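You operate a simulated robot arm through the tools that you are given. There is no shell and no other tool. Be economical: measure what you need, move in short steps, check, and stop when the job is done.

You are at the controls of a simulated robot arm. One attempt, no reset.

## Task
Isolate the mains panel, lock it and hang the LOCKED OUT tag.
Fine: socket one off, then isolator off, lock bolt home, tag on the panel's bar; the other tag stays. Touch keys, switches and plugs with dry hands. Drop and damage nothing, leave nothing switched on.

The check looks at the end state, three seconds after you hand in, the way a careful person would. Anything else that was tipped, shoved, dropped, spilled or broken makes it a failure.

## Robot
A 7-joint arm with a three-finger gripper on a trunk, on a base that drives. Base frame: it is fixed to the floor where the robot stands at the start and does not move with it; the origin is under the middle of the robot, x ahead of it, y to its left, z up. Readings come in m, rad, newtons and seconds.
Its first joint turns from -2.897 to 2.897 rad. Places, roughly: orange plug (5x4x8 cm) [1, 0, 1.3]; red isolator lever [1.1, 0.2, 1.2]; switch of the high socket [-1.5, 7.6, 1.8]; switch of the socket on the mains box [-0.5, 4.9, 0.2]; switch of the socket one [0.9, 0, 1.3]; switch of the socket three [0.9, 0, 1]; switch of the socket two [0.9, 0, 1.1]; switch of the wall socket [3.4, 6.9, 0.8]; yellow isolator lock bolt [1.2, 0.2, 1]. Payload 2.69 kg.
Tool frame: the origin (TCP) lies between the finger pads and is the grasp point; the fingertips stand 0.029 m ahead of it; z points along the fingers, y is the line along which they close. The gripper opens to 0.12 m. The gripper's body begins 0.078 m behind the TCP.
Orientation is that of the tool frame in the base frame, as [roll, pitch, yaw] about the fixed x, y, z axes, in that order (R = Rz(yaw) Ry(pitch) Rx(roll)). With the fingers straight down and closing along the base's y, the tool's x points along the base's -x, its y along +y and its z along -z.

## Interface
- The arm moves only by the tool step_arm. Its argument "rows" is a list of rows, each a list of 3 entries, a list of its own where there are three numbers: the shift along the tool's x, y, z in m, then the turn, a rotation vector about the tool's x, y, z in rad, then the opening, from 0 (shut) to 1 (fully open). In form: [[[tx, ty, tz], [rx, ry, rz], jaw], ...]. A call has 1 to 12 rows; each row shifts and turns the commanded pose from where the row before left it, along the tool's axes as they then stand. Rows are played at 5 a second. More than 0.05 m and 0.15 rad between two rows, or a gripper value outside its range, and nothing of the call is played. Where a pose cannot be reached the arm comes as near as it can. A force on the tool above 40 N (or 10 N above the force at the start of the call, whichever is more), or a blocked arm, ends the call early, and 0.2 s more pass. The fingers move at their own pace and stop on an object; they squeeze with about 36 N. The grip force told is the motor's: it shows also when the fingers shut on nothing. Time passes only in rows, and 0.2 s behind the last, so rows that do not move let the fingers close. The reply holds the time, the measured pose of the TCP, the force on the tool along the base axes, the opening and the grip force, in the units named above and with some noise, with the torque about the TCP (base axes, N m) and any sound that the robot's microphone picked up.
- Cameras (640 x 400 px; columns grow to the right, rows downward): "scene" is now at [0.2736, 0.1608, 1.4498]; the picture's right is [-0.32, -0.95, 0.00], its down [-0.44, 0.15, -0.89] and it looks along [0.84, -0.29, -0.46] (base axes); focal length 214 px, centre (320, 200). "wrist" rides on the gripper at [0.063, 0, -0.104] in the tool frame; the picture's right is [0.00, 1.00, 0.00], its down [-0.83, 0.00, -0.56] and it looks along [-0.56, 0.00, 0.83] (tool axes); focal length 275 px, centre (320, 200).
- grab_frame(camera): a new picture of that camera. It takes no simulated time.
- move_column(by): slides the trunk up (or, below 0, down) by that many m; the arm and the scene camera ride with it, the base frame stays. It gives what a move gives, with no picture.
- drive_base(legs): drives the robot by 1 to 6 legs, each [ahead, left, turn to the left] in m, m and rad, along the robot's own axes; the way and the turn of a leg run together, so that a leg with both is an arc; at most 1.5 m and 3.142 rad a leg. The arm and the cameras ride along, it lands a little off, and it stops where it bumps. It gives what a move gives.
- aim_head(pan, tilt): turns the head with the scene camera to pan (to the left, within 2.496 rad either way) and tilt (down, from -0.506 to 1.204), counted from straight ahead of the robot. It gives what a move gives.
- locate(camera, pixels): for up to 12 pixels [column, row] of the newest picture of that camera ("zoom" is the newest enlarged one), the place [x, y, z] in the base frame of the surface seen there, good to about 0.002 m. It takes no simulated time.
- close_up(camera, box): a new picture of the part [left, top, right, bottom] of that camera's present view, enlarged. It takes no simulated time.
- hand_in(): hands the job in; it is judged then, once.

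Keep the steps short. Do not move on a guess: measure, check each grasp and each placing, and mend mistakes. In all there are 80 turns and 48 pictures (those below and enlarged ones count). Leave the gripper open and the arm clear of the work at the hand-in unless told otherwise, and finish with a single line.

The tools are called after "Request:" by a JSON object that holds its "name" and its "arguments". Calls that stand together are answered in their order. step_arm: Moves the arm, as the interface text tells. Its arguments: {"type":"object","properties":{"rows":{"type":"array","items":{"type":"array"}}},"required":["rows"]} The other tools are called the same way: move_column (by) slides the trunk up or down; drive_base (legs) drives the base; aim_head (pan, tilt) turns the head that bears the scene camera; grab_frame (camera) takes a picture; locate (camera, pixels) gives the place of the surface under pixels of a picture; close_up (camera, box) takes an enlarged picture of a part of a camera's view; hand_in () hands the job in.

At the start:

```text
clock: 0.0
eef_pos: [0.5667, -0.1469, 1.4099]
orientation: [-3.14, 0.001, -3.141]
wrist_force: [0.7, 0.7, -0.3]
moment: [0.0, 0.0, 0.02]
opening: 0.1199
grasp_force: 0.0
trunk travel left (down, up): [-0.425, 0.161]
robot x, y, heading: [-0.0007, 0.0017, -0.003]
head pan, tilt: [-0.33, 0.483]
```

scene: 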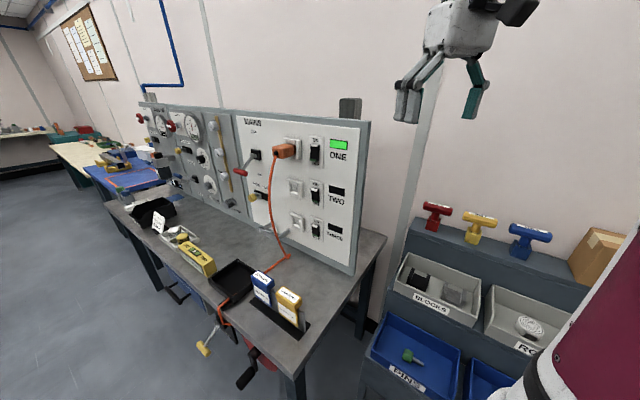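
wrist: 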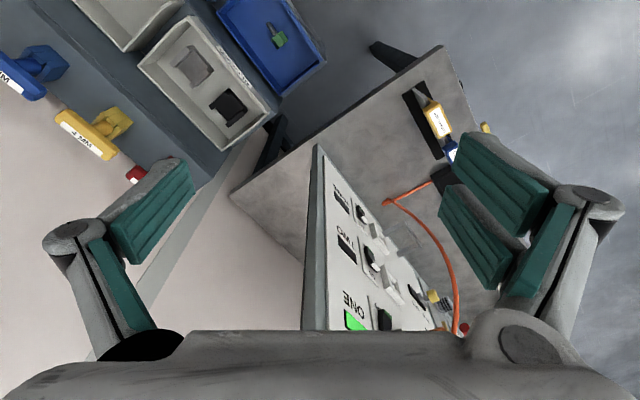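

I see the mains panel with sockets at about (240-365, 115-270) and two tags on the bench near (265,290) and (290,305). I'll enlarge the panel and the tags first.

Request:
{"name": "close_up", "arguments": {"camera": "scene", "box": [220, 100, 380, 200]}}

Request:
{"name": "close_up", "arguments": {"camera": "scene", "box": [130, 190, 322, 350]}}

```text
4.00 times, centred on (300, 150) of scene
```

zoom: 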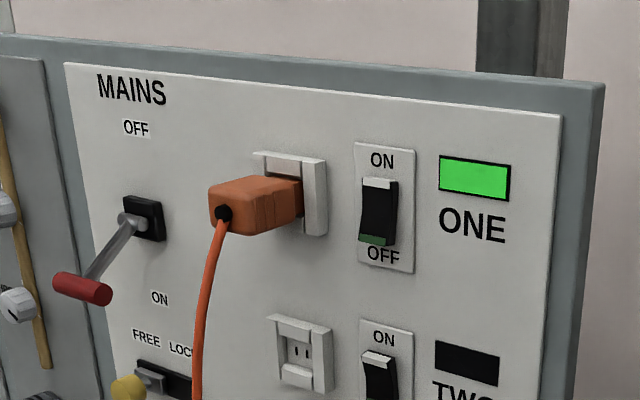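

```text
2.50 times, centred on (226, 270) of scene
```

zoom: 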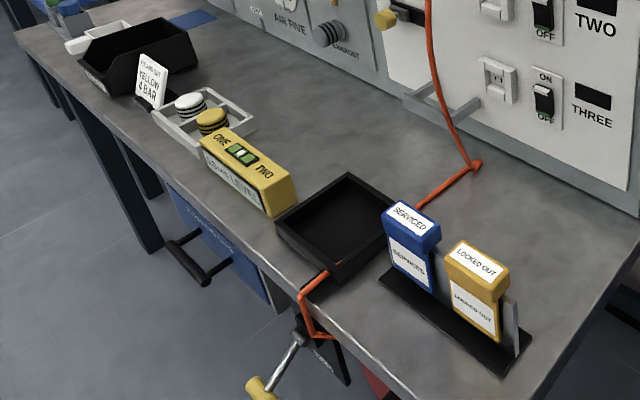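

The yellow tag is LOCKED OUT, the lever is down at ON (OFF is up), the bolt slides FREE → LOCK to the right. I measure the panel's plane and the parts.

Request:
{"name": "locate", "arguments": {"camera": "zoom", "pixels": [[415, 102], [475, 103], [448, 100], [410, 215], [477, 265], [477, 310], [512, 320], [435, 275], [400, 290], [505, 360], [600, 30], [600, 140]]}}

Request:
{"name": "locate", "arguments": {"camera": "scene", "pixels": [[316, 158], [314, 147], [340, 145], [340, 155], [245, 160], [240, 172], [254, 155], [255, 192], [269, 200], [254, 132], [283, 151], [330, 260]]}}

```text
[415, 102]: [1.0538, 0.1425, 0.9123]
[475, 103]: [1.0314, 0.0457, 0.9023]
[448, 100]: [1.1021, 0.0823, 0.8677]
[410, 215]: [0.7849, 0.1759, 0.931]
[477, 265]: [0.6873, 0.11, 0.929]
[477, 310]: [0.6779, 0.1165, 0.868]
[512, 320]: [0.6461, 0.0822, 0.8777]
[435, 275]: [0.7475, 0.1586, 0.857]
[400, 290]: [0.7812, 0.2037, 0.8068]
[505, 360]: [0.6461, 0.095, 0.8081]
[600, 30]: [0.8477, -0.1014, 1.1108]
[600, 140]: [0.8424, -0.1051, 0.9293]
```

```text
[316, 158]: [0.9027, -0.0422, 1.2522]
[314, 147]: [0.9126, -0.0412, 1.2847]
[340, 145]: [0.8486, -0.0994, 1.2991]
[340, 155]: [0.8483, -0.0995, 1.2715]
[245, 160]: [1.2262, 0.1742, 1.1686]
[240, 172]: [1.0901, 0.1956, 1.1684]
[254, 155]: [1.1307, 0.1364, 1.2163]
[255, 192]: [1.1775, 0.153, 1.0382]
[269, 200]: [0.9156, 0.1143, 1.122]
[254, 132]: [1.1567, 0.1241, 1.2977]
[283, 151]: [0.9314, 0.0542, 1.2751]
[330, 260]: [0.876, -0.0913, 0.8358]
```

The panel stands vertical, facing roughly (-0.59, 0.81). I'll measure the bench's front edge and protruding handles, so the base can stop in front of it.

Request:
{"name": "locate", "arguments": {"camera": "scene", "pixels": [[205, 348], [215, 335], [245, 378], [290, 374], [175, 290], [150, 240], [130, 210], [263, 290], [100, 330], [40, 300], [230, 320], [180, 380]]}}

Request:
{"name": "aim_head", "arguments": {"pan": 0.9, "tilt": 0.6}}

Request:
{"name": "grab_frame", "arguments": {"camera": "scene"}}

```text
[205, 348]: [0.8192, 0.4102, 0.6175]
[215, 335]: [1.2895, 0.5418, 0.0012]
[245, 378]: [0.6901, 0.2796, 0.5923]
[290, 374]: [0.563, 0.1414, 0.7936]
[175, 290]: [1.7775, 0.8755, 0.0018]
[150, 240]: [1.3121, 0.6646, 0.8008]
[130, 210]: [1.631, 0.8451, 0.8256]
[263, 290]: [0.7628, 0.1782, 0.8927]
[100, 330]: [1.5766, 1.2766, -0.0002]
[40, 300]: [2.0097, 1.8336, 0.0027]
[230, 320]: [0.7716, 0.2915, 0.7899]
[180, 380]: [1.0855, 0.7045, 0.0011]
```

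```text
clock: 1.4
eef_pos: [0.5672, -0.147, 1.4097]
orientation: [-3.141, 0.001, 3.141]
wrist_force: [-0.3, -0.3, -0.3]
moment: [0.01, 0.0, 0.01]
opening: 0.12
grasp_force: 0.1
trunk travel left (down, up): [-0.425, 0.161]
robot x, y, heading: [-0.0034, -0.0004, -0.003]
head pan, tilt: [0.901, 0.6]
```

```text
43 pictures are left
```

scene: 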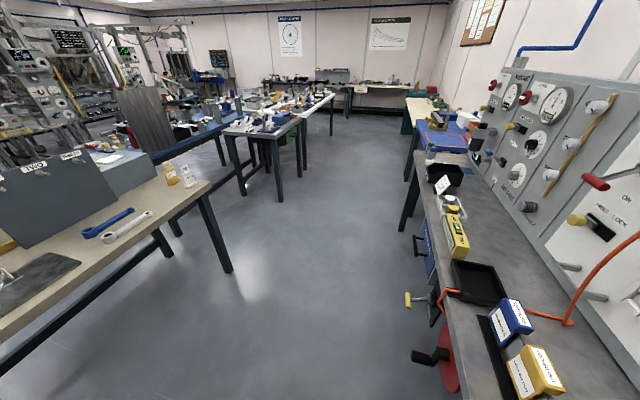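

Floor in front of the bench is clear; the handles protrude to 0.43 m from the panel. I back off, turn square to the panel and strafe left.

Request:
{"name": "drive_base", "arguments": {"legs": [[-0.16, 0.22, 0], [0, 0, -0.94], [0, 0.8, 0]]}}

Request:
{"name": "aim_head", "arguments": {"pan": 0, "tilt": 0.45}}

Request:
{"name": "grab_frame", "arguments": {"camera": "scene"}}

```text
clock: 9.7
eef_pos: [0.7044, 0.1419, 1.4109]
orientation: [-3.14, 0.001, 2.192]
wrist_force: [0.6, 0.0, 0.7]
moment: [-0.02, 0.03, 0.0]
opening: 0.1198
grasp_force: 0.0
trunk travel left (down, up): [-0.425, 0.161]
robot x, y, heading: [0.4915, 0.6874, -0.951]
head pan, tilt: [0.901, 0.6]
```

```text
clock: 10.9
eef_pos: [0.703, 0.1425, 1.4101]
orientation: [3.141, 0.001, 2.192]
wrist_force: [0.1, -0.5, 0.4]
moment: [0.02, -0.01, -0.05]
opening: 0.1198
grasp_force: 0.0
trunk travel left (down, up): [-0.425, 0.161]
robot x, y, heading: [0.4941, 0.6861, -0.951]
head pan, tilt: [0.0, 0.45]
```

```text
42 pictures are left
```

scene: 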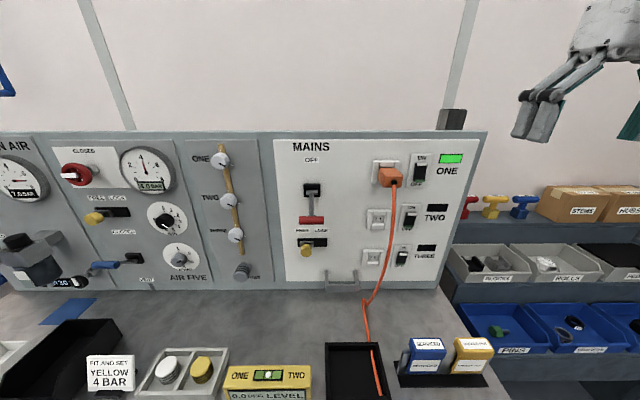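

Now square in front of the panel. Enlarging the switches, lever and bolt, and the tags.

Request:
{"name": "close_up", "arguments": {"camera": "scene", "box": [270, 130, 478, 290]}}

Request:
{"name": "locate", "arguments": {"camera": "zoom", "pixels": [[462, 108], [462, 135], [462, 160], [432, 130], [129, 265], [100, 265], [158, 265], [130, 180], [111, 350], [100, 340], [160, 335], [475, 270]]}}

Request:
{"name": "close_up", "arguments": {"camera": "scene", "box": [380, 310, 508, 400]}}

```text
2.50 times, centred on (374, 210) of scene
```

zoom: 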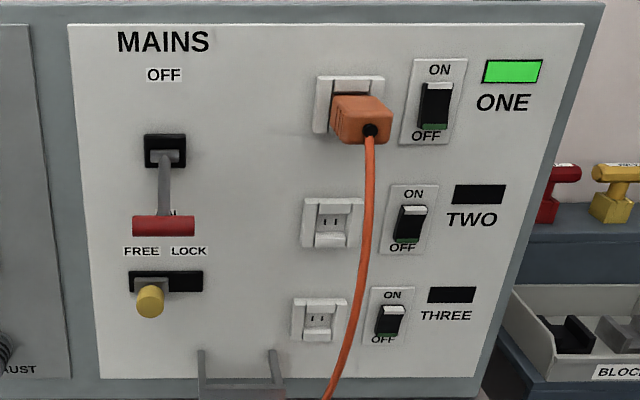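

```text
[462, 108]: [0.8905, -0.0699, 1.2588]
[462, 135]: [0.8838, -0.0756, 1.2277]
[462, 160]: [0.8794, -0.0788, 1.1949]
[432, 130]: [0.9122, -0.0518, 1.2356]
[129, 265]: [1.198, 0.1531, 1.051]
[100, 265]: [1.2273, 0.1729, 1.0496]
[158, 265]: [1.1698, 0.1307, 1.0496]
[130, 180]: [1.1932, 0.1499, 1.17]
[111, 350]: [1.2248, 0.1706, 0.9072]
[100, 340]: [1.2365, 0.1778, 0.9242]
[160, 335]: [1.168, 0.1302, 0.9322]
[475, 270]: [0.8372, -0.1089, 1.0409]
```

```text
4.44 times, centred on (444, 355) of scene
```

zoom: 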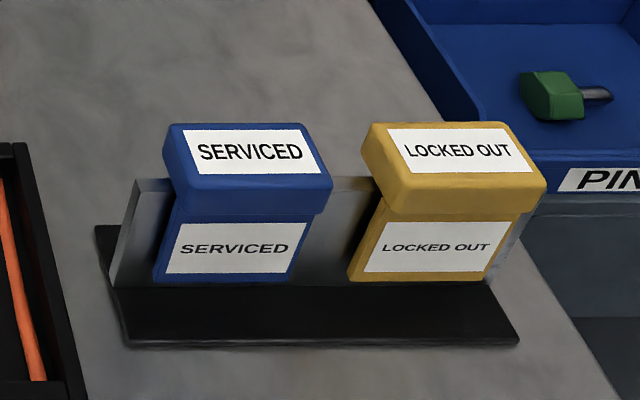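

Located points were in the second-last zoom's pixels; I now measure on the plain scene picture: switch one, lever, bolt, bar and the yellow tag.

Request:
{"name": "locate", "arguments": {"camera": "scene", "pixels": [[420, 165], [420, 172], [420, 180], [313, 219], [304, 220], [322, 220], [312, 195], [307, 251], [340, 286], [330, 276], [356, 276], [314, 241]]}}

Request:
{"name": "locate", "arguments": {"camera": "zoom", "pixels": [[455, 150], [385, 128], [503, 128], [385, 180], [535, 185], [395, 190], [435, 240], [365, 275], [480, 278], [345, 182], [345, 270], [250, 150]]}}

```text
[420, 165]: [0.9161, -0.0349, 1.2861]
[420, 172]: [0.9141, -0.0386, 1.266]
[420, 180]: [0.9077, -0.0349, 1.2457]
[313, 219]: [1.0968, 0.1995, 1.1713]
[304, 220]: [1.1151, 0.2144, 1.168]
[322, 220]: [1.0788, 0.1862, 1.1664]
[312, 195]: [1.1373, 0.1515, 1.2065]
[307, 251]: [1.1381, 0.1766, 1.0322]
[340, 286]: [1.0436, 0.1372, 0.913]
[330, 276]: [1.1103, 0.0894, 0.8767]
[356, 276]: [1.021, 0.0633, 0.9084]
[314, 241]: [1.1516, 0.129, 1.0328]
```

```text
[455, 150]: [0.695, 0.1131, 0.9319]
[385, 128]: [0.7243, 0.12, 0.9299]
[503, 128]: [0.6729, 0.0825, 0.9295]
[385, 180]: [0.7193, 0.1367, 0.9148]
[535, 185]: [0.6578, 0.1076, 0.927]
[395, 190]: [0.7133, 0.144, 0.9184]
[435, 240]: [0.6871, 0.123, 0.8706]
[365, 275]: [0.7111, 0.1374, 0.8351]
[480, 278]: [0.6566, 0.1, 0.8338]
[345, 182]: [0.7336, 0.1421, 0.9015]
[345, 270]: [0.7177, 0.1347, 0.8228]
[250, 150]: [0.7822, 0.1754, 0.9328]
```

Panel frame: normal n≈(-0.588, 0.809), plane n·p=-0.580. Rocker one: the bottom stands out (18 mm) and the top is in, so it is ON; pressing its bottom at z≈1.245 switches it off. First I turn the tool to point at the panel and shut the fingers.

Request:
{"name": "step_arm", "arguments": {"rows": [[[0, 0, 0], [0, -0.15, 0], 0], [[0, 0, 0], [0, -0.15, 0], 0], [[0, 0, 0], [0, -0.15, 0], 0], [[0, 0, 0], [0, -0.15, 0], 0], [[0, 0, 0], [0, -0.15, 0], 0], [[0, 0, 0], [0, -0.15, 0], 0], [[0, 0, 0], [0, -0.15, 0], 0], [[0, 0, 0], [0, -0.15, 0], 0], [[0, 0, 0], [0, -0.15, 0], 0], [[0, 0, 0], [0, -0.15, 0], 0], [[0, 0, 0], [0.0, -0.07, 0], 0]]}}

```text
clock: 13.3
eef_pos: [0.7044, 0.1418, 1.409]
orientation: [-1.139, 1.57, -2.089]
wrist_force: [0.2, 0.3, 0.2]
moment: [0.0, -0.03, 0.0]
opening: 0.0
grasp_force: 28.6
trunk travel left (down, up): [-0.425, 0.161]
robot x, y, heading: [0.4889, 0.6891, -0.95]
head pan, tilt: [0.0, 0.45]
```

Tool now points at the panel (x down, y left, z forward). I move left 0.064 and down 0.164, then forward to leave ~5 cm gap.

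Request:
{"name": "step_arm", "arguments": {"rows": [[[0.04, 0.02, 0], [0, 0, 0], 0], [[0.04, 0.02, 0], [0, 0, 0], 0], [[0.04, 0.024, 0], [0, 0, 0], 0], [[0.044, 0, 0.01], [0, 0, 0], 0], [[0, 0, 0.04], [0, 0, 0], 0], [[0, 0, 0.04], [0, 0, 0], 0], [[0, 0, 0.04], [0, 0, 0], 0], [[0, 0, 0.04], [0, 0, 0], 0], [[0, 0, 0.01], [0, 0, 0], 0]]}}

Request:
{"name": "close_up", "arguments": {"camera": "scene", "box": [270, 130, 478, 290]}}

```text
clock: 15.3
eef_pos: [0.8263, -0.024, 1.3537]
orientation: [-3.137, 1.569, 2.198]
wrist_force: [-0.2, -0.7, -0.1]
moment: [-0.01, 0.01, 0.03]
opening: 0.0002
grasp_force: 28.6
out of reach, approached as far as the arm can: row 1, 2, 3, 4
trunk travel left (down, up): [-0.425, 0.161]
robot x, y, heading: [0.4929, 0.6904, -0.948]
head pan, tilt: [0.0, 0.45]
```

```text
2.50 times, centred on (374, 210) of scene
```

zoom: 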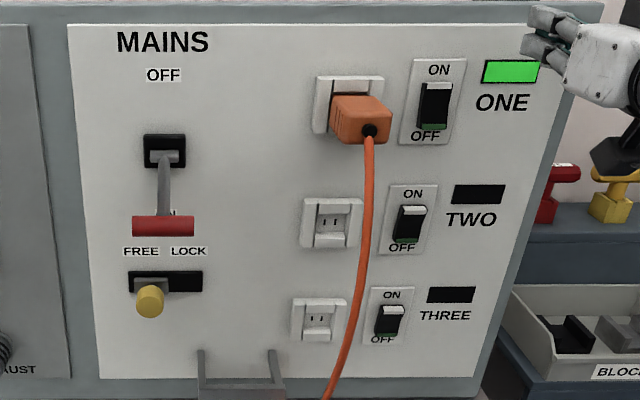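

The first rows were out of reach, so the tool is higher and to the right of where I wanted. Now further out, I back 3 cm and go left 0.062 and down 0.108.

Request:
{"name": "step_arm", "arguments": {"rows": [[[0.0, 0.0, -0.02], [0, 0, 0], 0], [[0.036, 0.02, 0], [0, 0, 0], 0], [[0.036, 0.02, 0], [0, 0, 0], 0], [[0.036, 0.022, 0], [0, 0, 0], 0], [[0, 0, 0], [0, 0, 0], 0]]}}

```text
clock: 16.5
eef_pos: [0.8655, 0.0271, 1.2462]
orientation: [3.105, 1.568, 2.154]
wrist_force: [-0.3, -0.5, 0.8]
moment: [-0.02, -0.01, -0.01]
opening: 0.0
grasp_force: 28.5
trunk travel left (down, up): [-0.425, 0.161]
robot x, y, heading: [0.493, 0.691, -0.95]
head pan, tilt: [0.0, 0.45]
```

Aligned (s=0.716, z=1.246), tips ~4.5 cm from the rocker. Now I push in slowly.

Request:
{"name": "step_arm", "arguments": {"rows": [[[0, 0, 0.02], [0, 0, 0], 0], [[0, 0, 0.016], [0, 0, 0], 0], [[0, 0, 0.008], [0, 0, 0], 0], [[0, 0, 0.005], [0, 0, 0], 0], [[0, 0, 0.003], [0, 0, 0], 0], [[0, 0, 0.003], [0, 0, 0], 0]]}}

Request:
{"name": "close_up", "arguments": {"camera": "scene", "box": [350, 140, 478, 240]}}

```text
clock: 17.9
eef_pos: [0.8979, -0.0153, 1.2453]
orientation: [3.051, 1.569, 2.101]
wrist_force: [-10.7, 12.6, -0.5]
moment: [-0.18, -0.25, 0.07]
opening: 0.0062
grasp_force: 28.3
trunk travel left (down, up): [-0.425, 0.161]
robot x, y, heading: [0.4934, 0.6862, -0.949]
head pan, tilt: [0.0, 0.45]
```

```text
4.00 times, centred on (414, 190) of scene
```

zoom: 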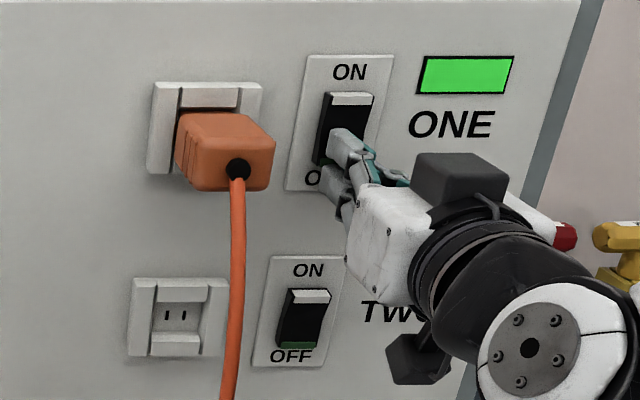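

16 N and the lamp is still green; contact is at the lower half. I push a few mm more.

Request:
{"name": "step_arm", "arguments": {"rows": [[[0, 0, 0.003], [0, 0, 0], 0], [[0, 0, 0.003], [0, 0, 0], 0], [[0, 0, 0.003], [0, 0, 0], 0]]}}

Request:
{"name": "close_up", "arguments": {"camera": "scene", "box": [350, 140, 478, 240]}}

```text
clock: 18.3
eef_pos: [0.897, -0.0161, 1.2459]
orientation: [-2.825, 1.569, 2.511]
wrist_force: [-16.3, 21.3, 8.2]
moment: [-0.61, -0.53, 0.1]
opening: 0.0062
grasp_force: 27.9
trunk travel left (down, up): [-0.425, 0.161]
robot x, y, heading: [0.4898, 0.6875, -0.948]
head pan, tilt: [0.0, 0.45]
stopped in row 1: the force on the tool passed its limit at 46 N (the readings are from after the stop); the commanded pose is now the measured one
```

```text
4.00 times, centred on (414, 190) of scene
```

zoom: 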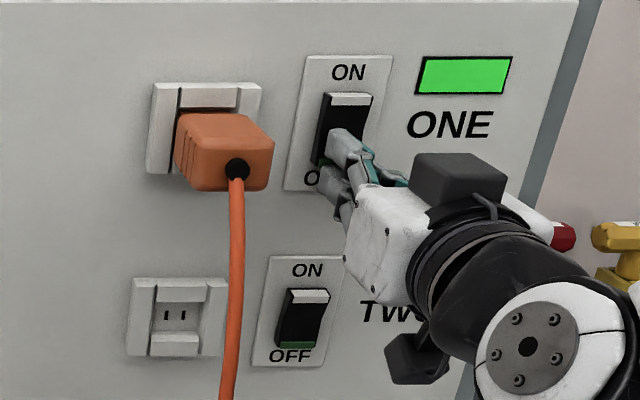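

It stopped at the force limit without switching. I look through the wrist camera at the contact.

Request:
{"name": "grab_frame", "arguments": {"camera": "wrist"}}

Request:
{"name": "close_up", "arguments": {"camera": "scene", "box": [400, 150, 448, 180]}}

```text
36 pictures are left
```

wrist: 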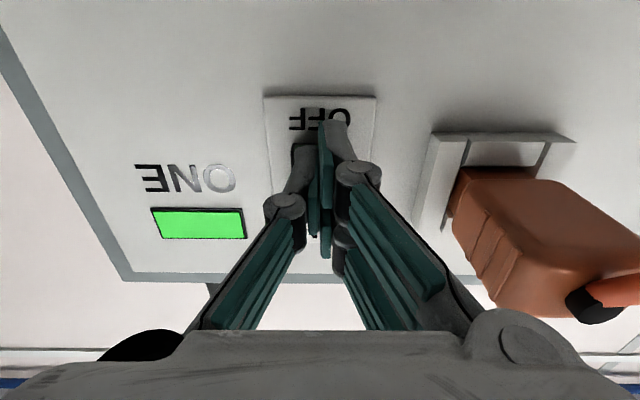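

```text
13.33 times, centred on (424, 165) of scene
```

zoom: 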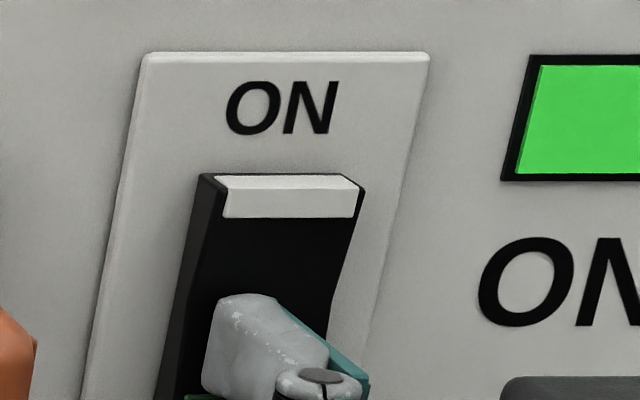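

The tip seems to be sitting at the rocker's lower edge, by the OFF lettering. I back off 4 cm and measure the rocker more finely.

Request:
{"name": "step_arm", "arguments": {"rows": [[[0, 0, -0.02], [0, 0, 0], 0], [[0, 0, -0.03], [0, 0, 0], 0], [[0, -0.04, -0.03], [0, 0, 0], 0], [[0, -0.04, 0], [0, 0, 0], 0]]}}

Request:
{"name": "close_up", "arguments": {"camera": "scene", "box": [396, 146, 460, 186]}}

```text
clock: 19.3
eef_pos: [0.79, 0.0001, 1.2465]
orientation: [-2.999, 1.565, 2.337]
wrist_force: [0.7, -0.3, -0.1]
moment: [-0.06, -0.04, -0.08]
opening: 0.0001
grasp_force: 28.3
trunk travel left (down, up): [-0.425, 0.161]
robot x, y, heading: [0.4928, 0.685, -0.949]
head pan, tilt: [0.0, 0.45]
```

```text
10.00 times, centred on (428, 166) of scene
```

zoom: 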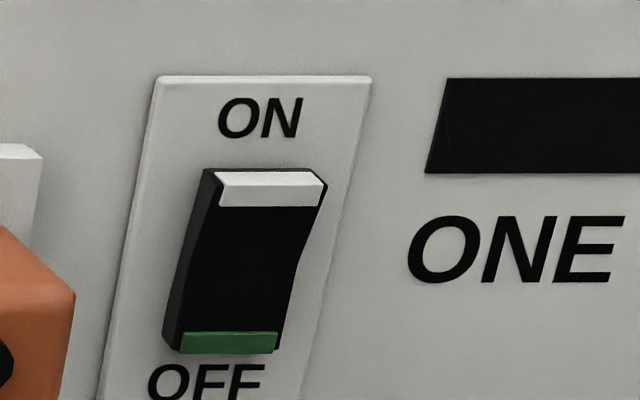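

The lamp of ONE is now dark: the switch went over on release. Next the isolator: I back away to ~0.22 m from the panel, go left to s≈1.005 and down to z≈1.135, under the red handle, fingers slightly open (2.6 cm) to straddle the stem.

Request:
{"name": "step_arm", "arguments": {"rows": [[[0, 0, -0.05], [0, 0, 0], 0], [[0, 0, -0.05], [0, 0, 0], 0.2], [[0, 0.046, 0], [0, 0, 0], 0.217], [[0, 0.046, 0], [0, 0, 0], 0.217], [[0, 0.046, 0], [0, 0, 0], 0.217], [[0, 0.046, 0], [0, 0, 0], 0.217], [[0.02, 0.046, 0], [0, 0, 0], 0.217], [[0.02, 0.045, 0], [0, 0, 0], 0.217], [[0.025, 0.043, 0], [0, 0, 0], 0.217], [[0.025, 0.043, 0], [0, 0, 0], 0.217], [[0.021, 0, 0], [0, 0, 0], 0.217], [[0, 0, 0], [0, 0, 0], 0.217]]}}

Request:
{"name": "grab_frame", "arguments": {"camera": "scene"}}

Request:
{"name": "locate", "arguments": {"camera": "scene", "pixels": [[312, 186], [312, 190], [312, 195], [312, 200], [312, 207], [305, 217], [305, 220], [305, 223], [319, 218]]}}

```text
refused: row 7 steps farther than a row can; nothing moved
```

```text
33 pictures are left
```

scene: 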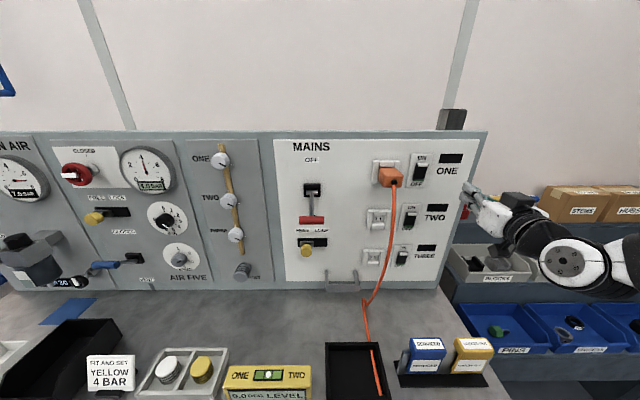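

```text
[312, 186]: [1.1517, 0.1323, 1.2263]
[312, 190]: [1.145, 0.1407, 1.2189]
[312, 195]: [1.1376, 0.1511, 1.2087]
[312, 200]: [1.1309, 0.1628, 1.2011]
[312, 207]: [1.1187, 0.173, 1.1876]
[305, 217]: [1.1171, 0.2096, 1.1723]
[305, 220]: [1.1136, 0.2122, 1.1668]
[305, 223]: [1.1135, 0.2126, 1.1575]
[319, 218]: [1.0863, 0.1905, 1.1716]
```

Refused because one row was too long; handle measured: axis d≈0.088, z≈1.163. Same move with shorter rows.

Request:
{"name": "step_arm", "arguments": {"rows": [[[0, 0, -0.05], [0, 0, 0], 0], [[0, 0, -0.05], [0, 0, 0], 0.2], [[0, 0.046, 0], [0, 0, 0], 0.217], [[0, 0.046, 0], [0, 0, 0], 0.217], [[0, 0.046, 0], [0, 0, 0], 0.217], [[0, 0.046, 0], [0, 0, 0], 0.217], [[0, 0.046, 0], [0, 0, 0], 0.217], [[0, 0.046, 0], [0, 0, 0], 0.217], [[0, 0.045, 0], [0, 0, 0], 0.217], [[0.037, 0.0, 0], [0, 0, 0], 0.217], [[0.037, 0, 0], [0, 0, 0], 0.217], [[0.037, 0, 0], [0, 0, 0], 0.217]]}}

```text
clock: 21.9
eef_pos: [1.016, 0.151, 1.2216]
orientation: [3.067, 1.568, 2.117]
wrist_force: [-0.3, 0.3, 0.5]
moment: [0.02, 0.03, 0.04]
opening: 0.0264
grasp_force: 0.1
out of reach, approached as far as the arm can: row 1, 2, 3, 4, 5, 6, 7, 10, 11, 12
trunk travel left (down, up): [-0.425, 0.161]
robot x, y, heading: [0.4964, 0.6875, -0.949]
head pan, tilt: [0.0, 0.45]
```

The arm is too folded for retracting; the base should stand further back. I drive back 0.15 m, then 0.09 m left.

Request:
{"name": "drive_base", "arguments": {"legs": [[-0.15, 0, 0], [0, 0.09, 0]]}}

```text
clock: 23.9
eef_pos: [1.0025, 0.3252, 1.2215]
orientation: [-3.095, 1.565, 2.241]
wrist_force: [0.4, -1.2, 0.0]
moment: [0.0, 0.03, -0.01]
opening: 0.026
grasp_force: 0.2
trunk travel left (down, up): [-0.425, 0.161]
robot x, y, heading: [0.4766, 0.8625, -0.951]
head pan, tilt: [0.0, 0.45]
```

At s=1.002, d=0.254. Down 0.09 and left 0.004, then I check and advance.

Request:
{"name": "step_arm", "arguments": {"rows": [[[0.03, 0.004, 0], [0, 0, 0], 0.217], [[0.03, 0, 0], [0, 0, 0], 0.217], [[0.03, 0, 0.0], [0, 0, 0], 0.217], [[0, 0, 0.04], [0, 0, 0], 0.217], [[0, 0, 0.04], [0, 0, 0], 0.217], [[0, 0, 0], [0, 0, 0], 0.217]]}}

Request:
{"name": "close_up", "arguments": {"camera": "scene", "box": [270, 130, 430, 230]}}

```text
clock: 25.3
eef_pos: [1.0644, 0.2571, 1.1319]
orientation: [-3.12, 1.566, 2.215]
wrist_force: [0.2, -0.4, 0.1]
moment: [0.0, 0.0, -0.01]
opening: 0.0262
grasp_force: 0.1
out of reach, approached as far as the arm can: row 1, 2, 3
trunk travel left (down, up): [-0.425, 0.161]
robot x, y, heading: [0.4773, 0.86, -0.95]
head pan, tilt: [0.0, 0.45]
```

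```text
4.00 times, centred on (350, 180) of scene
```

zoom: 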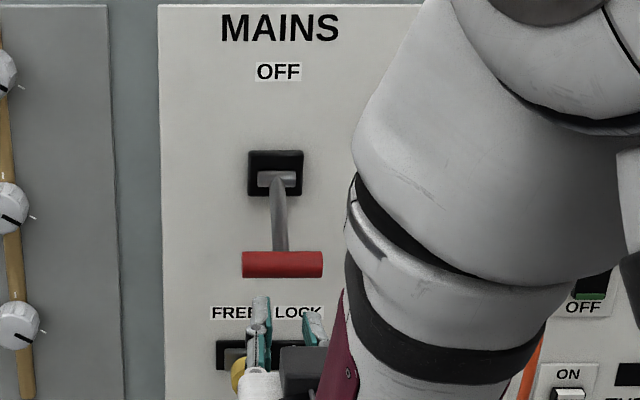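

TCP s=1.012, handle centre 1.007. I shift right 5 mm and go forward 0.068 under the handle, then begin lifting.

Request:
{"name": "step_arm", "arguments": {"rows": [[[0, -0.005, 0.02], [0, 0, 0], 0.217], [[0, 0, 0.025], [0, 0, 0], 0.217], [[0, 0, 0.022], [0, 0, 0], 0.217], [[-0.01, 0, 0], [0, 0, 0], 0.217], [[-0.01, 0, 0], [0, 0, 0], 0.217]]}}

Request:
{"name": "close_up", "arguments": {"camera": "scene", "box": [270, 130, 430, 230]}}

```text
clock: 26.5
eef_pos: [1.1009, 0.1979, 1.1564]
orientation: [3.001, 1.57, 2.05]
wrist_force: [0.3, -0.3, 0.3]
moment: [0.0, -0.01, -0.02]
opening: 0.0291
grasp_force: 0.4
trunk travel left (down, up): [-0.425, 0.161]
robot x, y, heading: [0.4763, 0.862, -0.954]
head pan, tilt: [0.0, 0.45]
```

```text
4.00 times, centred on (350, 180) of scene
```

zoom: 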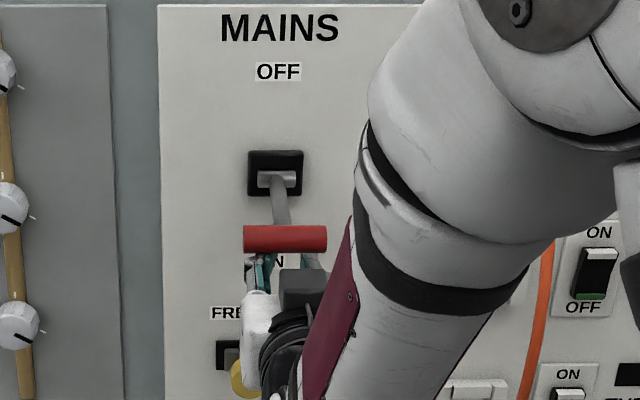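

The lever rises with the fingers. I continue lifting.

Request:
{"name": "step_arm", "arguments": {"rows": [[[-0.012, 0, 0], [0, 0, 0], 0.217], [[-0.012, 0, 0], [0, 0, 0], 0.217], [[-0.012, 0, 0], [0, 0, 0], 0.217], [[-0.012, 0, 0], [0, 0, 0], 0.217], [[-0.012, 0, 0], [0, 0, 0], 0.217], [[-0.012, 0, 0], [0, 0, 0], 0.217], [[-0.012, 0, 0], [0, 0, 0], 0.217], [[-0.012, 0, 0], [0, 0, 0], 0.217]]}}

Request:
{"name": "close_up", "arguments": {"camera": "scene", "box": [270, 130, 430, 230]}}

```text
clock: 28.2
eef_pos: [1.0986, 0.1985, 1.2269]
orientation: [-2.983, 1.534, 2.353]
wrist_force: [-0.3, -1.2, -7.5]
moment: [-0.04, 0.09, -0.08]
opening: 0.026
grasp_force: 0.1
trunk travel left (down, up): [-0.425, 0.161]
robot x, y, heading: [0.4776, 0.8613, -0.952]
head pan, tilt: [0.0, 0.45]
stopped in row 8: the force on the tool passed its limit at 47 N (the readings are from after the stop); the commanded pose is now the measured one
```

```text
4.00 times, centred on (350, 180) of scene
```

zoom: 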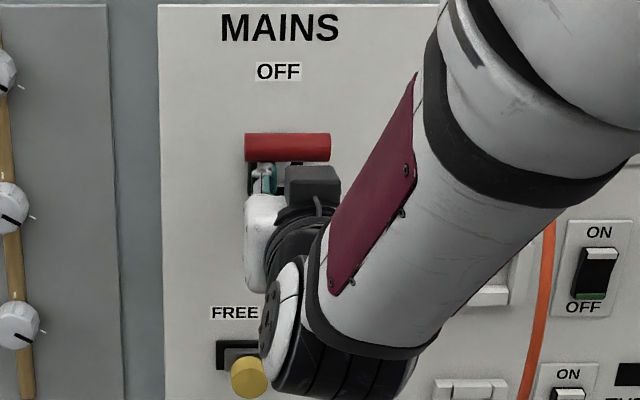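

Stopped by 47 N at z=1.227. I check where the handle really is.

Request:
{"name": "locate", "arguments": {"camera": "zoom", "pixels": [[288, 138], [288, 146], [288, 155], [250, 170], [262, 180], [270, 180], [285, 170], [310, 180], [256, 155], [320, 155]]}}

Request:
{"name": "grab_frame", "arguments": {"camera": "wrist"}}

```text
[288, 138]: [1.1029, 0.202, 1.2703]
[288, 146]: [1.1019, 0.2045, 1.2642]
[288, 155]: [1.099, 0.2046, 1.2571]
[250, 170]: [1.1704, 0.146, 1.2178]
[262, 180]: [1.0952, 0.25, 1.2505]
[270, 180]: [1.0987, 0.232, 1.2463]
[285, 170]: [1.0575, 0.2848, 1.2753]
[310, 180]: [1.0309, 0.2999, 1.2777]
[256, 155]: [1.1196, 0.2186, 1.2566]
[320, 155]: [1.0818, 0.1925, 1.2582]
```

```text
29 pictures are left
```

wrist: 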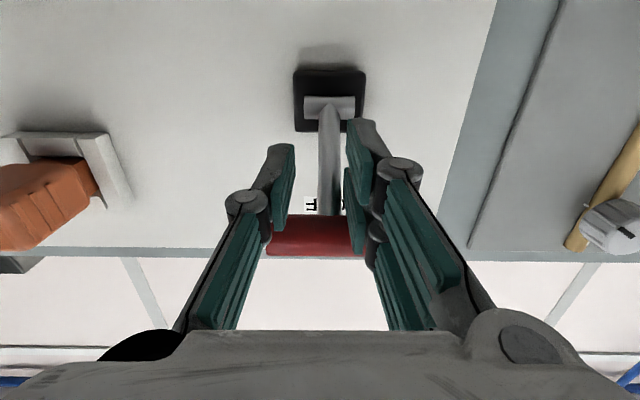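

The handle is at z≈1.262, about halfway past the middle. I lift a bit more in small steps and watch the force.

Request:
{"name": "step_arm", "arguments": {"rows": [[[-0.006, 0, 0], [0, 0, 0], 0.217], [[-0.006, 0, 0], [0, 0, 0], 0.217], [[-0.006, 0, 0], [0, 0, 0], 0.217]]}}

Request:
{"name": "close_up", "arguments": {"camera": "scene", "box": [270, 130, 430, 230]}}

Request:
{"name": "locate", "arguments": {"camera": "zoom", "pixels": [[288, 130], [288, 138], [288, 146]]}}

```text
clock: 28.8
eef_pos: [1.0992, 0.2005, 1.2268]
orientation: [-2.978, 1.512, 2.359]
wrist_force: [-1.5, 0.9, -5.2]
moment: [-0.07, 0.09, 0.0]
opening: 0.0258
grasp_force: 0.1
trunk travel left (down, up): [-0.425, 0.161]
robot x, y, heading: [0.4783, 0.8614, -0.947]
head pan, tilt: [0.0, 0.45]
stopped in row 2: the force on the tool passed its limit at 44 N (the readings are from after the stop); the commanded pose is now the measured one
```

```text
4.00 times, centred on (350, 180) of scene
```

zoom: 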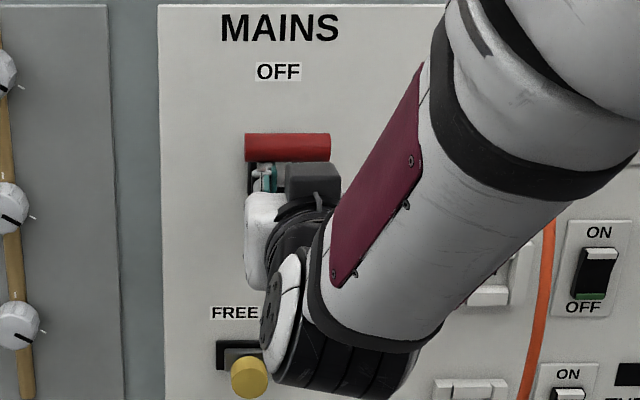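

```text
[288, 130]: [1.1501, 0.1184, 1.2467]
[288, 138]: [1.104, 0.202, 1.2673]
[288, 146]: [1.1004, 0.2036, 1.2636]
```

The handle doesn't move further: start z 1.163 and now 1.262 are symmetric about the pivot (~1.213), so this looks like the OFF end stop. I lower slightly, withdraw and look.

Request:
{"name": "step_arm", "arguments": {"rows": [[[0.012, 0, 0], [0, 0, 0], 0.217], [[0.008, 0, 0], [0, 0.04, 0], 0.217], [[0, 0, -0.04], [0, 0, 0], 0.217], [[0, 0, -0.04], [0, 0, 0], 0.217], [[0, 0, -0.04], [0, 0, 0], 0.217], [[0, 0.02, -0.02], [0, 0, 0], 0.0], [[0, 0.02, 0], [0, 0, 0], 0.0]]}}

Request:
{"name": "close_up", "arguments": {"camera": "scene", "box": [270, 130, 430, 230]}}

Request:
{"name": "locate", "arguments": {"camera": "zoom", "pixels": [[288, 138], [288, 146], [288, 155], [250, 377], [240, 350], [260, 340], [275, 342], [330, 345]]}}

```text
clock: 30.4
eef_pos: [1.0469, 0.3379, 1.2195]
orientation: [-3.04, 1.476, 2.298]
wrist_force: [0.6, -1.4, 0.6]
moment: [-0.01, 0.03, 0.02]
opening: 0.0
grasp_force: 27.7
trunk travel left (down, up): [-0.425, 0.161]
robot x, y, heading: [0.4768, 0.8637, -0.949]
head pan, tilt: [0.0, 0.45]
```

```text
4.00 times, centred on (350, 180) of scene
```

zoom: 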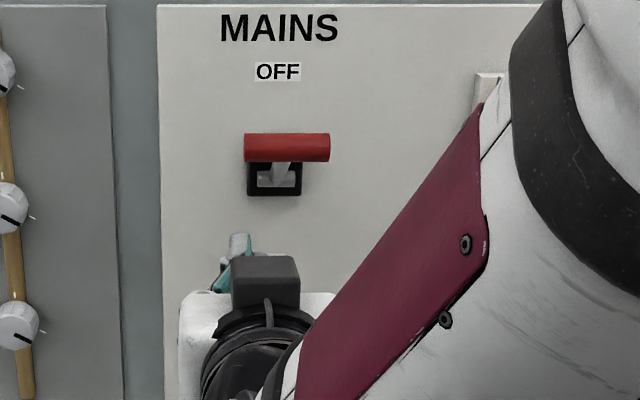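

```text
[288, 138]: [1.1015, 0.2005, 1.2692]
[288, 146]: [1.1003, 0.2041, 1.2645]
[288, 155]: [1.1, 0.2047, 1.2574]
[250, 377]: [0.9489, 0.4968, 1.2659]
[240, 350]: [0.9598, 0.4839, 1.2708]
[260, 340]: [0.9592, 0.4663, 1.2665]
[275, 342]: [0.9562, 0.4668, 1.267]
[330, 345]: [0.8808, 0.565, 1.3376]
```

The lever stays up at OFF. Next the bolt: I level the tool (-0.095 about y), shift left 1 cm, and lower the trunk 0.187 m to the knob's height z≈1.032.

Request:
{"name": "step_arm", "arguments": {"rows": [[[0, 0.01, 0], [0, -0.095, 0], 0], [[0, 0, 0], [0, 0, 0], 0]]}}

Request:
{"name": "move_column", "arguments": {"by": -0.187}}

Request:
{"name": "grab_frame", "arguments": {"camera": "scene"}}

Request:
{"name": "grab_frame", "arguments": {"camera": "wrist"}}

```text
clock: 31.0
eef_pos: [1.0564, 0.3436, 1.2201]
orientation: [-1.208, 1.563, -2.154]
wrist_force: [-0.6, 0.2, 0.2]
moment: [-0.01, -0.03, -0.04]
opening: 0.0001
grasp_force: 28.1
trunk travel left (down, up): [-0.425, 0.161]
robot x, y, heading: [0.4797, 0.8645, -0.948]
head pan, tilt: [0.0, 0.45]
```

```text
clock: 33.1
eef_pos: [1.0811, 0.3092, 1.0334]
orientation: [-1.302, 1.564, -2.247]
wrist_force: [0.9, 0.5, 0.5]
moment: [-0.02, 0.0, 0.0]
opening: 0.0
grasp_force: 29.2
trunk travel left (down, up): [-0.238, 0.348]
robot x, y, heading: [0.4752, 0.8621, -0.95]
head pan, tilt: [0.0, 0.45]
```

```text
26 pictures are left
```

scene: 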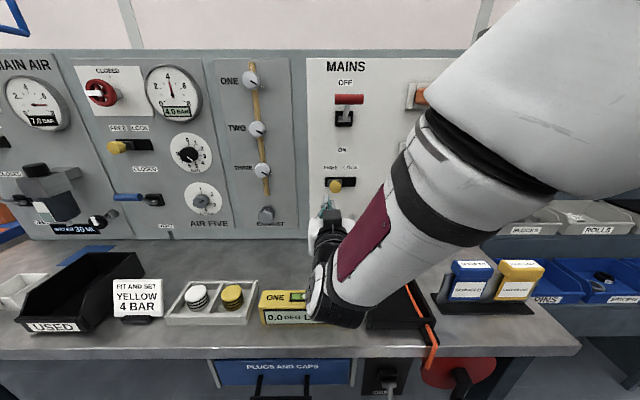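

```text
25 pictures are left
```

wrist: 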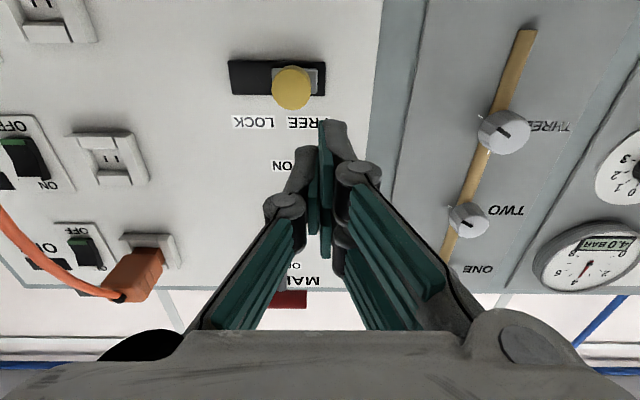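

The tool is at s=1.056, d=0.195, z=1.033. I measure the knob and slot from the wrist view at (292,88).

Request:
{"name": "locate", "arguments": {"camera": "wrist", "pixels": [[292, 88], [274, 88], [310, 88], [292, 70], [292, 105], [232, 78], [322, 78], [319, 68], [270, 66], [303, 155]]}}

```text
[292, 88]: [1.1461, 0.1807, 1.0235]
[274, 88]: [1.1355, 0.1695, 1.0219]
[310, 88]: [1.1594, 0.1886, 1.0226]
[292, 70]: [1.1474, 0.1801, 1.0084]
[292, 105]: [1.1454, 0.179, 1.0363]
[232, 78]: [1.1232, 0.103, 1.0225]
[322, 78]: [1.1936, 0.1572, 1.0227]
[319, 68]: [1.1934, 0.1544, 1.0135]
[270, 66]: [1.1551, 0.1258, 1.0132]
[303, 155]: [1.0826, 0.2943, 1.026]
```

Knob: centre s=1.0335, z=1.0225, radius 15 mm, front d=0.053; slot leaves ~4 cm of travel to the right. I go left 0.011, down 0.010, forward 0.125 beside the knob.

Request:
{"name": "step_arm", "arguments": {"rows": [[[0.01, 0.012, 0], [0, 0, 0], 0], [[0, 0, 0.04], [0, 0, 0], 0], [[0, 0, 0.04], [0, 0, 0], 0], [[0, 0, 0.025], [0, 0, 0], 0], [[0, 0, 0.02], [0, 0, 0], 0]]}}

Request:
{"name": "grab_frame", "arguments": {"camera": "wrist"}}

```text
clock: 34.3
eef_pos: [1.1637, 0.2136, 1.024]
orientation: [-1.347, 1.561, -2.295]
wrist_force: [0.2, -0.7, 0.6]
moment: [0.01, 0.02, 0.03]
opening: 0.0001
grasp_force: 28.7
trunk travel left (down, up): [-0.238, 0.348]
robot x, y, heading: [0.4731, 0.8658, -0.952]
head pan, tilt: [0.0, 0.45]
```

```text
24 pictures are left
```

wrist: 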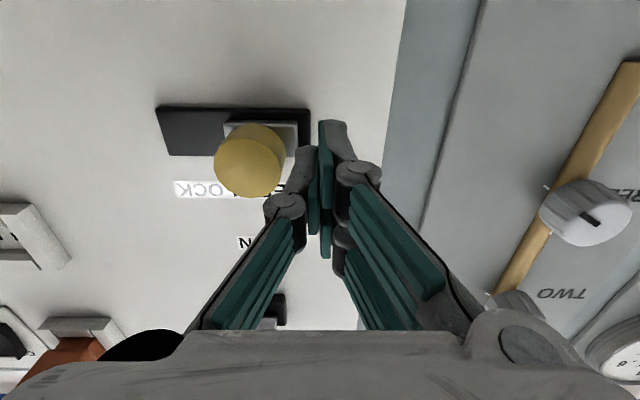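

The fingers are beside the knob on its left. I push right in small steps to 4.6 cm.

Request:
{"name": "step_arm", "arguments": {"rows": [[[0, -0.008, 0], [0, 0, 0], 0], [[0, -0.008, 0], [0, 0, 0], 0], [[0, -0.008, 0], [0, 0, 0], 0], [[0, -0.008, 0], [0, 0, 0], 0], [[0, -0.006, 0], [0, 0, 0], 0], [[0, -0.005, 0], [0, 0, 0], 0], [[0, -0.003, 0], [0, 0, 0], 0]]}}

Request:
{"name": "grab_frame", "arguments": {"camera": "wrist"}}

```text
clock: 35.9
eef_pos: [1.1273, 0.1881, 1.0243]
orientation: [-1.339, 1.56, -2.281]
wrist_force: [8.1, 2.2, 0.0]
moment: [-0.02, 0.03, 0.21]
opening: 0.0
grasp_force: 28.5
trunk travel left (down, up): [-0.238, 0.348]
robot x, y, heading: [0.4746, 0.8649, -0.949]
head pan, tilt: [0.0, 0.45]
```

```text
23 pictures are left
```

wrist: 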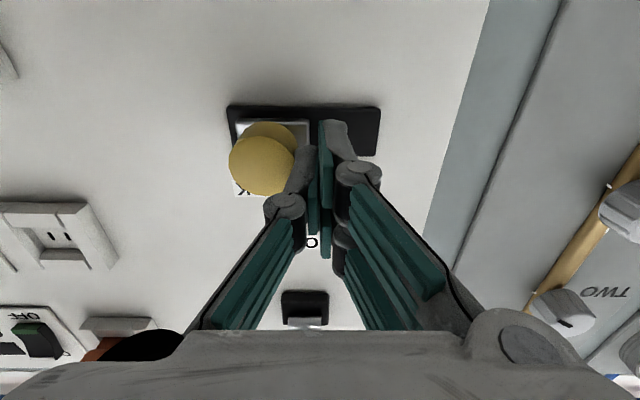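

The bolt plate is nearly at the slot's right end (8 N). I push a little more until it seats.

Request:
{"name": "step_arm", "arguments": {"rows": [[[0, -0.003, 0], [0, 0, 0], 0], [[0, -0.003, 0], [0, 0, 0], 0], [[0, -0.003, 0], [0, 0, 0], 0]]}}

Request:
{"name": "step_arm", "arguments": {"rows": [[[0, 0.012, 0], [0, 0, 0], 0], [[0, 0.008, 0], [0, 0, 0], 0], [[0, 0, -0.04], [0, 0, 0], 0], [[0, 0, -0.04], [0, 0, 0], 0], [[0, 0, -0.04], [0, 0, 0], 0]]}}

Request:
{"name": "grab_frame", "arguments": {"camera": "wrist"}}

```text
clock: 36.7
eef_pos: [1.1268, 0.189, 1.0251]
orientation: [-1.281, 1.561, -2.206]
wrist_force: [6.6, 3.6, -1.1]
moment: [0.02, 0.04, 0.19]
opening: 0.0
grasp_force: 28.1
trunk travel left (down, up): [-0.238, 0.348]
robot x, y, heading: [0.4792, 0.86, -0.947]
head pan, tilt: [0.0, 0.45]
stopped in row 3: the force on the tool passed its limit at 41 N (the readings are from after the stop); the commanded pose is now the measured one
```

```text
clock: 37.9
eef_pos: [1.0773, 0.293, 1.0275]
orientation: [-1.359, 1.562, -2.292]
wrist_force: [0.5, -0.4, -0.3]
moment: [0.0, 0.0, 0.0]
opening: 0.0
grasp_force: 28.9
out of reach, approached as far as the arm can: row 5
trunk travel left (down, up): [-0.238, 0.348]
robot x, y, heading: [0.4733, 0.862, -0.949]
head pan, tilt: [0.0, 0.45]
```

```text
22 pictures are left
```

wrist: 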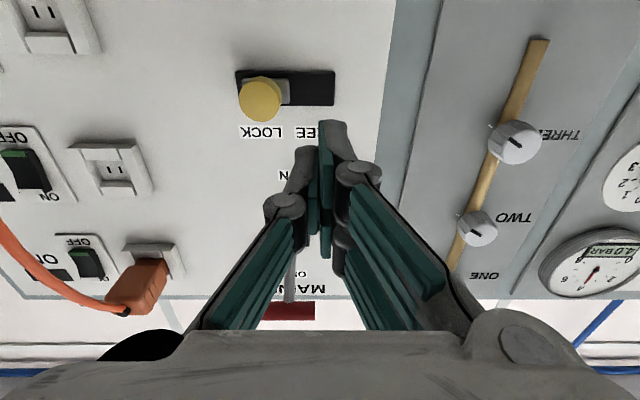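

The bolt is home at LOCK. Now the tag: I raise the trunk a bit, pitch the tool to 45° down, and move the base back 5 cm and right 15 cm so both tag and bar are in reach.

Request:
{"name": "move_column", "arguments": {"by": 0.12}}

Request:
{"name": "drive_base", "arguments": {"legs": [[-0.06, 0, 0], [0, -0.15, 0]]}}

Request:
{"name": "step_arm", "arguments": {"rows": [[[0, 0, 0], [0, 0.15, 0], 0.3], [[0, 0, 0], [0, 0.15, 0], 0.5], [[0, 0, 0], [0, 0.15, 0], 0.7], [[0, 0, 0], [0, 0.15, 0], 0.72], [[0, 0, 0], [0, 0.15, 0], 0.72], [[0, 0, 0], [0, 0.035, 0], 0.72]]}}

Request:
{"name": "grab_frame", "arguments": {"camera": "scene"}}

```text
clock: 39.4
eef_pos: [1.0781, 0.2933, 1.1465]
orientation: [-1.338, 1.56, -2.268]
wrist_force: [-0.2, 0.0, 0.2]
moment: [-0.01, 0.01, 0.03]
opening: 0.0002
grasp_force: 28.9
trunk travel left (down, up): [-0.358, 0.228]
robot x, y, heading: [0.4719, 0.8612, -0.948]
head pan, tilt: [0.0, 0.45]
```

```text
clock: 41.4
eef_pos: [0.9189, 0.2524, 1.1478]
orientation: [-1.25, 1.561, -2.18]
wrist_force: [-0.2, -0.4, -0.3]
moment: [0.06, 0.0, 0.01]
opening: 0.0
grasp_force: 28.3
trunk travel left (down, up): [-0.358, 0.228]
robot x, y, heading: [0.3177, 0.8216, -0.949]
head pan, tilt: [0.0, 0.45]
```

```text
clock: 42.8
eef_pos: [0.9193, 0.2518, 1.1482]
orientation: [-3.131, 0.788, 2.221]
wrist_force: [0.3, -0.6, -0.1]
moment: [-0.03, 0.02, 0.0]
opening: 0.0865
grasp_force: 0.1
trunk travel left (down, up): [-0.358, 0.228]
robot x, y, heading: [0.3134, 0.8264, -0.95]
head pan, tilt: [0.0, 0.45]
```

```text
21 pictures are left
```

scene: 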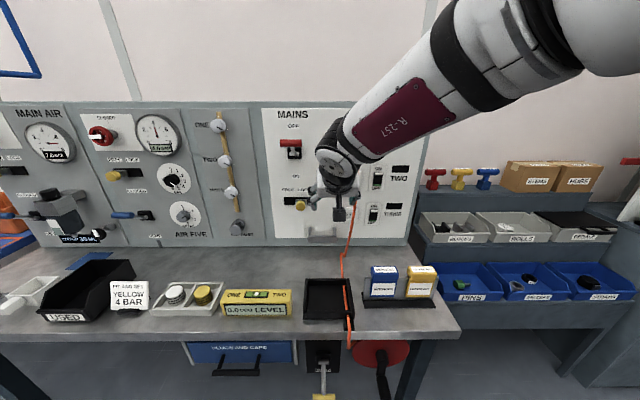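

Tool is tilted 45°. I enlarge the tags and the bar for exact measures.

Request:
{"name": "close_up", "arguments": {"camera": "scene", "box": [356, 255, 452, 315]}}

Request:
{"name": "locate", "arguments": {"camera": "zoom", "pixels": [[330, 90], [330, 150], [300, 75], [535, 75], [330, 110], [545, 110], [440, 95], [255, 110], [340, 230], [520, 230], [430, 190], [55, 220]]}}

Request:
{"name": "close_up", "arguments": {"camera": "scene", "box": [280, 190, 360, 240]}}

```text
6.67 times, centred on (404, 285) of scene
```

zoom: 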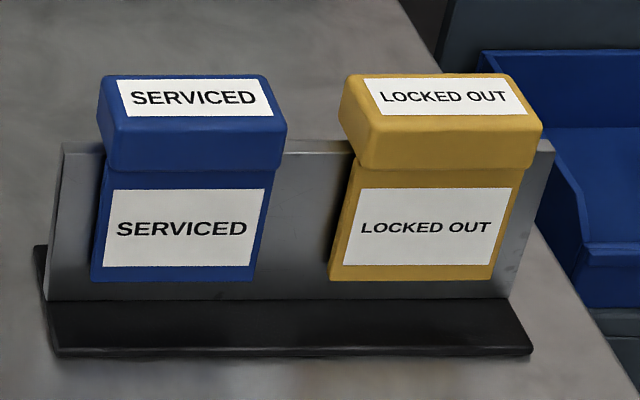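

```text
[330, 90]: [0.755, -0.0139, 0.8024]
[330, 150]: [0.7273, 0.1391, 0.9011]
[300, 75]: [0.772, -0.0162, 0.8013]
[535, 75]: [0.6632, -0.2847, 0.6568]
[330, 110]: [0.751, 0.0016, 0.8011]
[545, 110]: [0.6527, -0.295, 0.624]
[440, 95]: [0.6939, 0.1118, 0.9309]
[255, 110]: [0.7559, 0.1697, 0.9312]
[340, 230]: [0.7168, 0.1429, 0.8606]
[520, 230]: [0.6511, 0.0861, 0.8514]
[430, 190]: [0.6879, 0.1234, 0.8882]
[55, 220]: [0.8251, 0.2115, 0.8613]
```

```text
8.00 times, centred on (320, 215) of scene
```

zoom: 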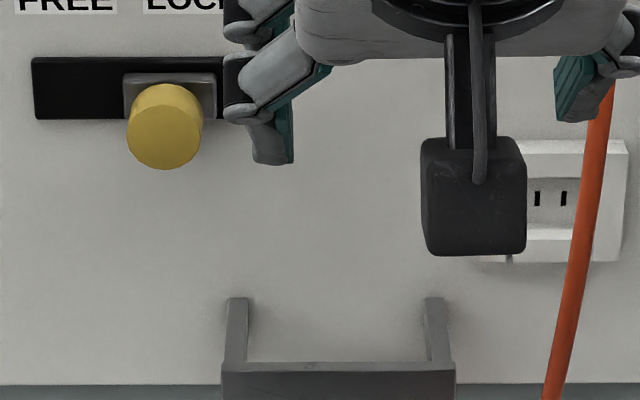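

Gap between the tags looks about 2 cm, enough for a 1 cm finger. I measure the bar here.

Request:
{"name": "locate", "arguments": {"camera": "zoom", "pixels": [[235, 305], [435, 305], [228, 365], [450, 365], [335, 364], [335, 368], [335, 374], [335, 390], [230, 390], [448, 390], [235, 345], [440, 345]]}}

Request:
{"name": "close_up", "arguments": {"camera": "scene", "box": [404, 262, 444, 302]}}

Request:
{"name": "locate", "arguments": {"camera": "zoom", "pixels": [[150, 125], [220, 200], [220, 240], [430, 240], [490, 200], [495, 160], [320, 100], [330, 180], [400, 100], [150, 60], [410, 50], [350, 300]]}}

```text
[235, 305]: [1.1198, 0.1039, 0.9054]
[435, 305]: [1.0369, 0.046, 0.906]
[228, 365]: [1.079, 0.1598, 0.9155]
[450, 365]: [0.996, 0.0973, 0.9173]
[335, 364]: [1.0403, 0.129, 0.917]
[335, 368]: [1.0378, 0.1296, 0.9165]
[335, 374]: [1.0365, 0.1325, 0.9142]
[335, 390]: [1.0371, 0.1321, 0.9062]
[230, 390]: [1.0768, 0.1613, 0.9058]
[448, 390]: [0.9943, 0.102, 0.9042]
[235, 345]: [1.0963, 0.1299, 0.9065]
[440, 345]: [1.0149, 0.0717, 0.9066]
```

```text
10.00 times, centred on (424, 282) of scene
```

zoom: 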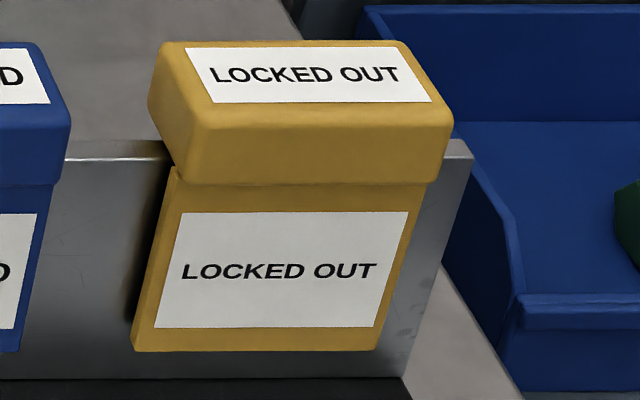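

```text
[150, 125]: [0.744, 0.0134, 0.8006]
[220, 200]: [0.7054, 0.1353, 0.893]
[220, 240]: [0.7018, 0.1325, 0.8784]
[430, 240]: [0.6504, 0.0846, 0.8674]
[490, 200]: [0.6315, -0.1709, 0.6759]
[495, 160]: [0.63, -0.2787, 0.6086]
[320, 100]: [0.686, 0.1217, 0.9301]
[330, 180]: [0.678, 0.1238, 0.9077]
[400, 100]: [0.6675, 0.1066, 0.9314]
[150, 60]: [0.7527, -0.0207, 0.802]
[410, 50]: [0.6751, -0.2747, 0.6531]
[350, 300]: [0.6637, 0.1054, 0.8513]
```

Bar: front face d≈0.078, top z≈0.9165, s 0.861–0.969 (centre 0.915). Yellow tag: centre s≈0.627, cap 73 mm wide, 38 mm from the blue one. I check the stand plate's thickness against the bar's.

Request:
{"name": "locate", "arguments": {"camera": "zoom", "pixels": [[110, 142], [110, 147], [110, 152], [110, 157], [110, 162], [110, 180], [460, 143], [460, 150], [300, 45], [300, 55], [160, 80], [445, 150]]}}

```text
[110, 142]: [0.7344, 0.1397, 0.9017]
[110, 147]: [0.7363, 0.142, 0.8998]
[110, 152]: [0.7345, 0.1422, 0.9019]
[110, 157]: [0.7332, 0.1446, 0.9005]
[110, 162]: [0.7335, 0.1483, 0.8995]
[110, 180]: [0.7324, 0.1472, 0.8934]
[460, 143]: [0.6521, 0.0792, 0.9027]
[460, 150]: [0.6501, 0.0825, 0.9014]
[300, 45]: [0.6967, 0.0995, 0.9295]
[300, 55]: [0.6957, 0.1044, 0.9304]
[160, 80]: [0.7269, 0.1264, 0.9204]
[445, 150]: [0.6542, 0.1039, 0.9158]
```

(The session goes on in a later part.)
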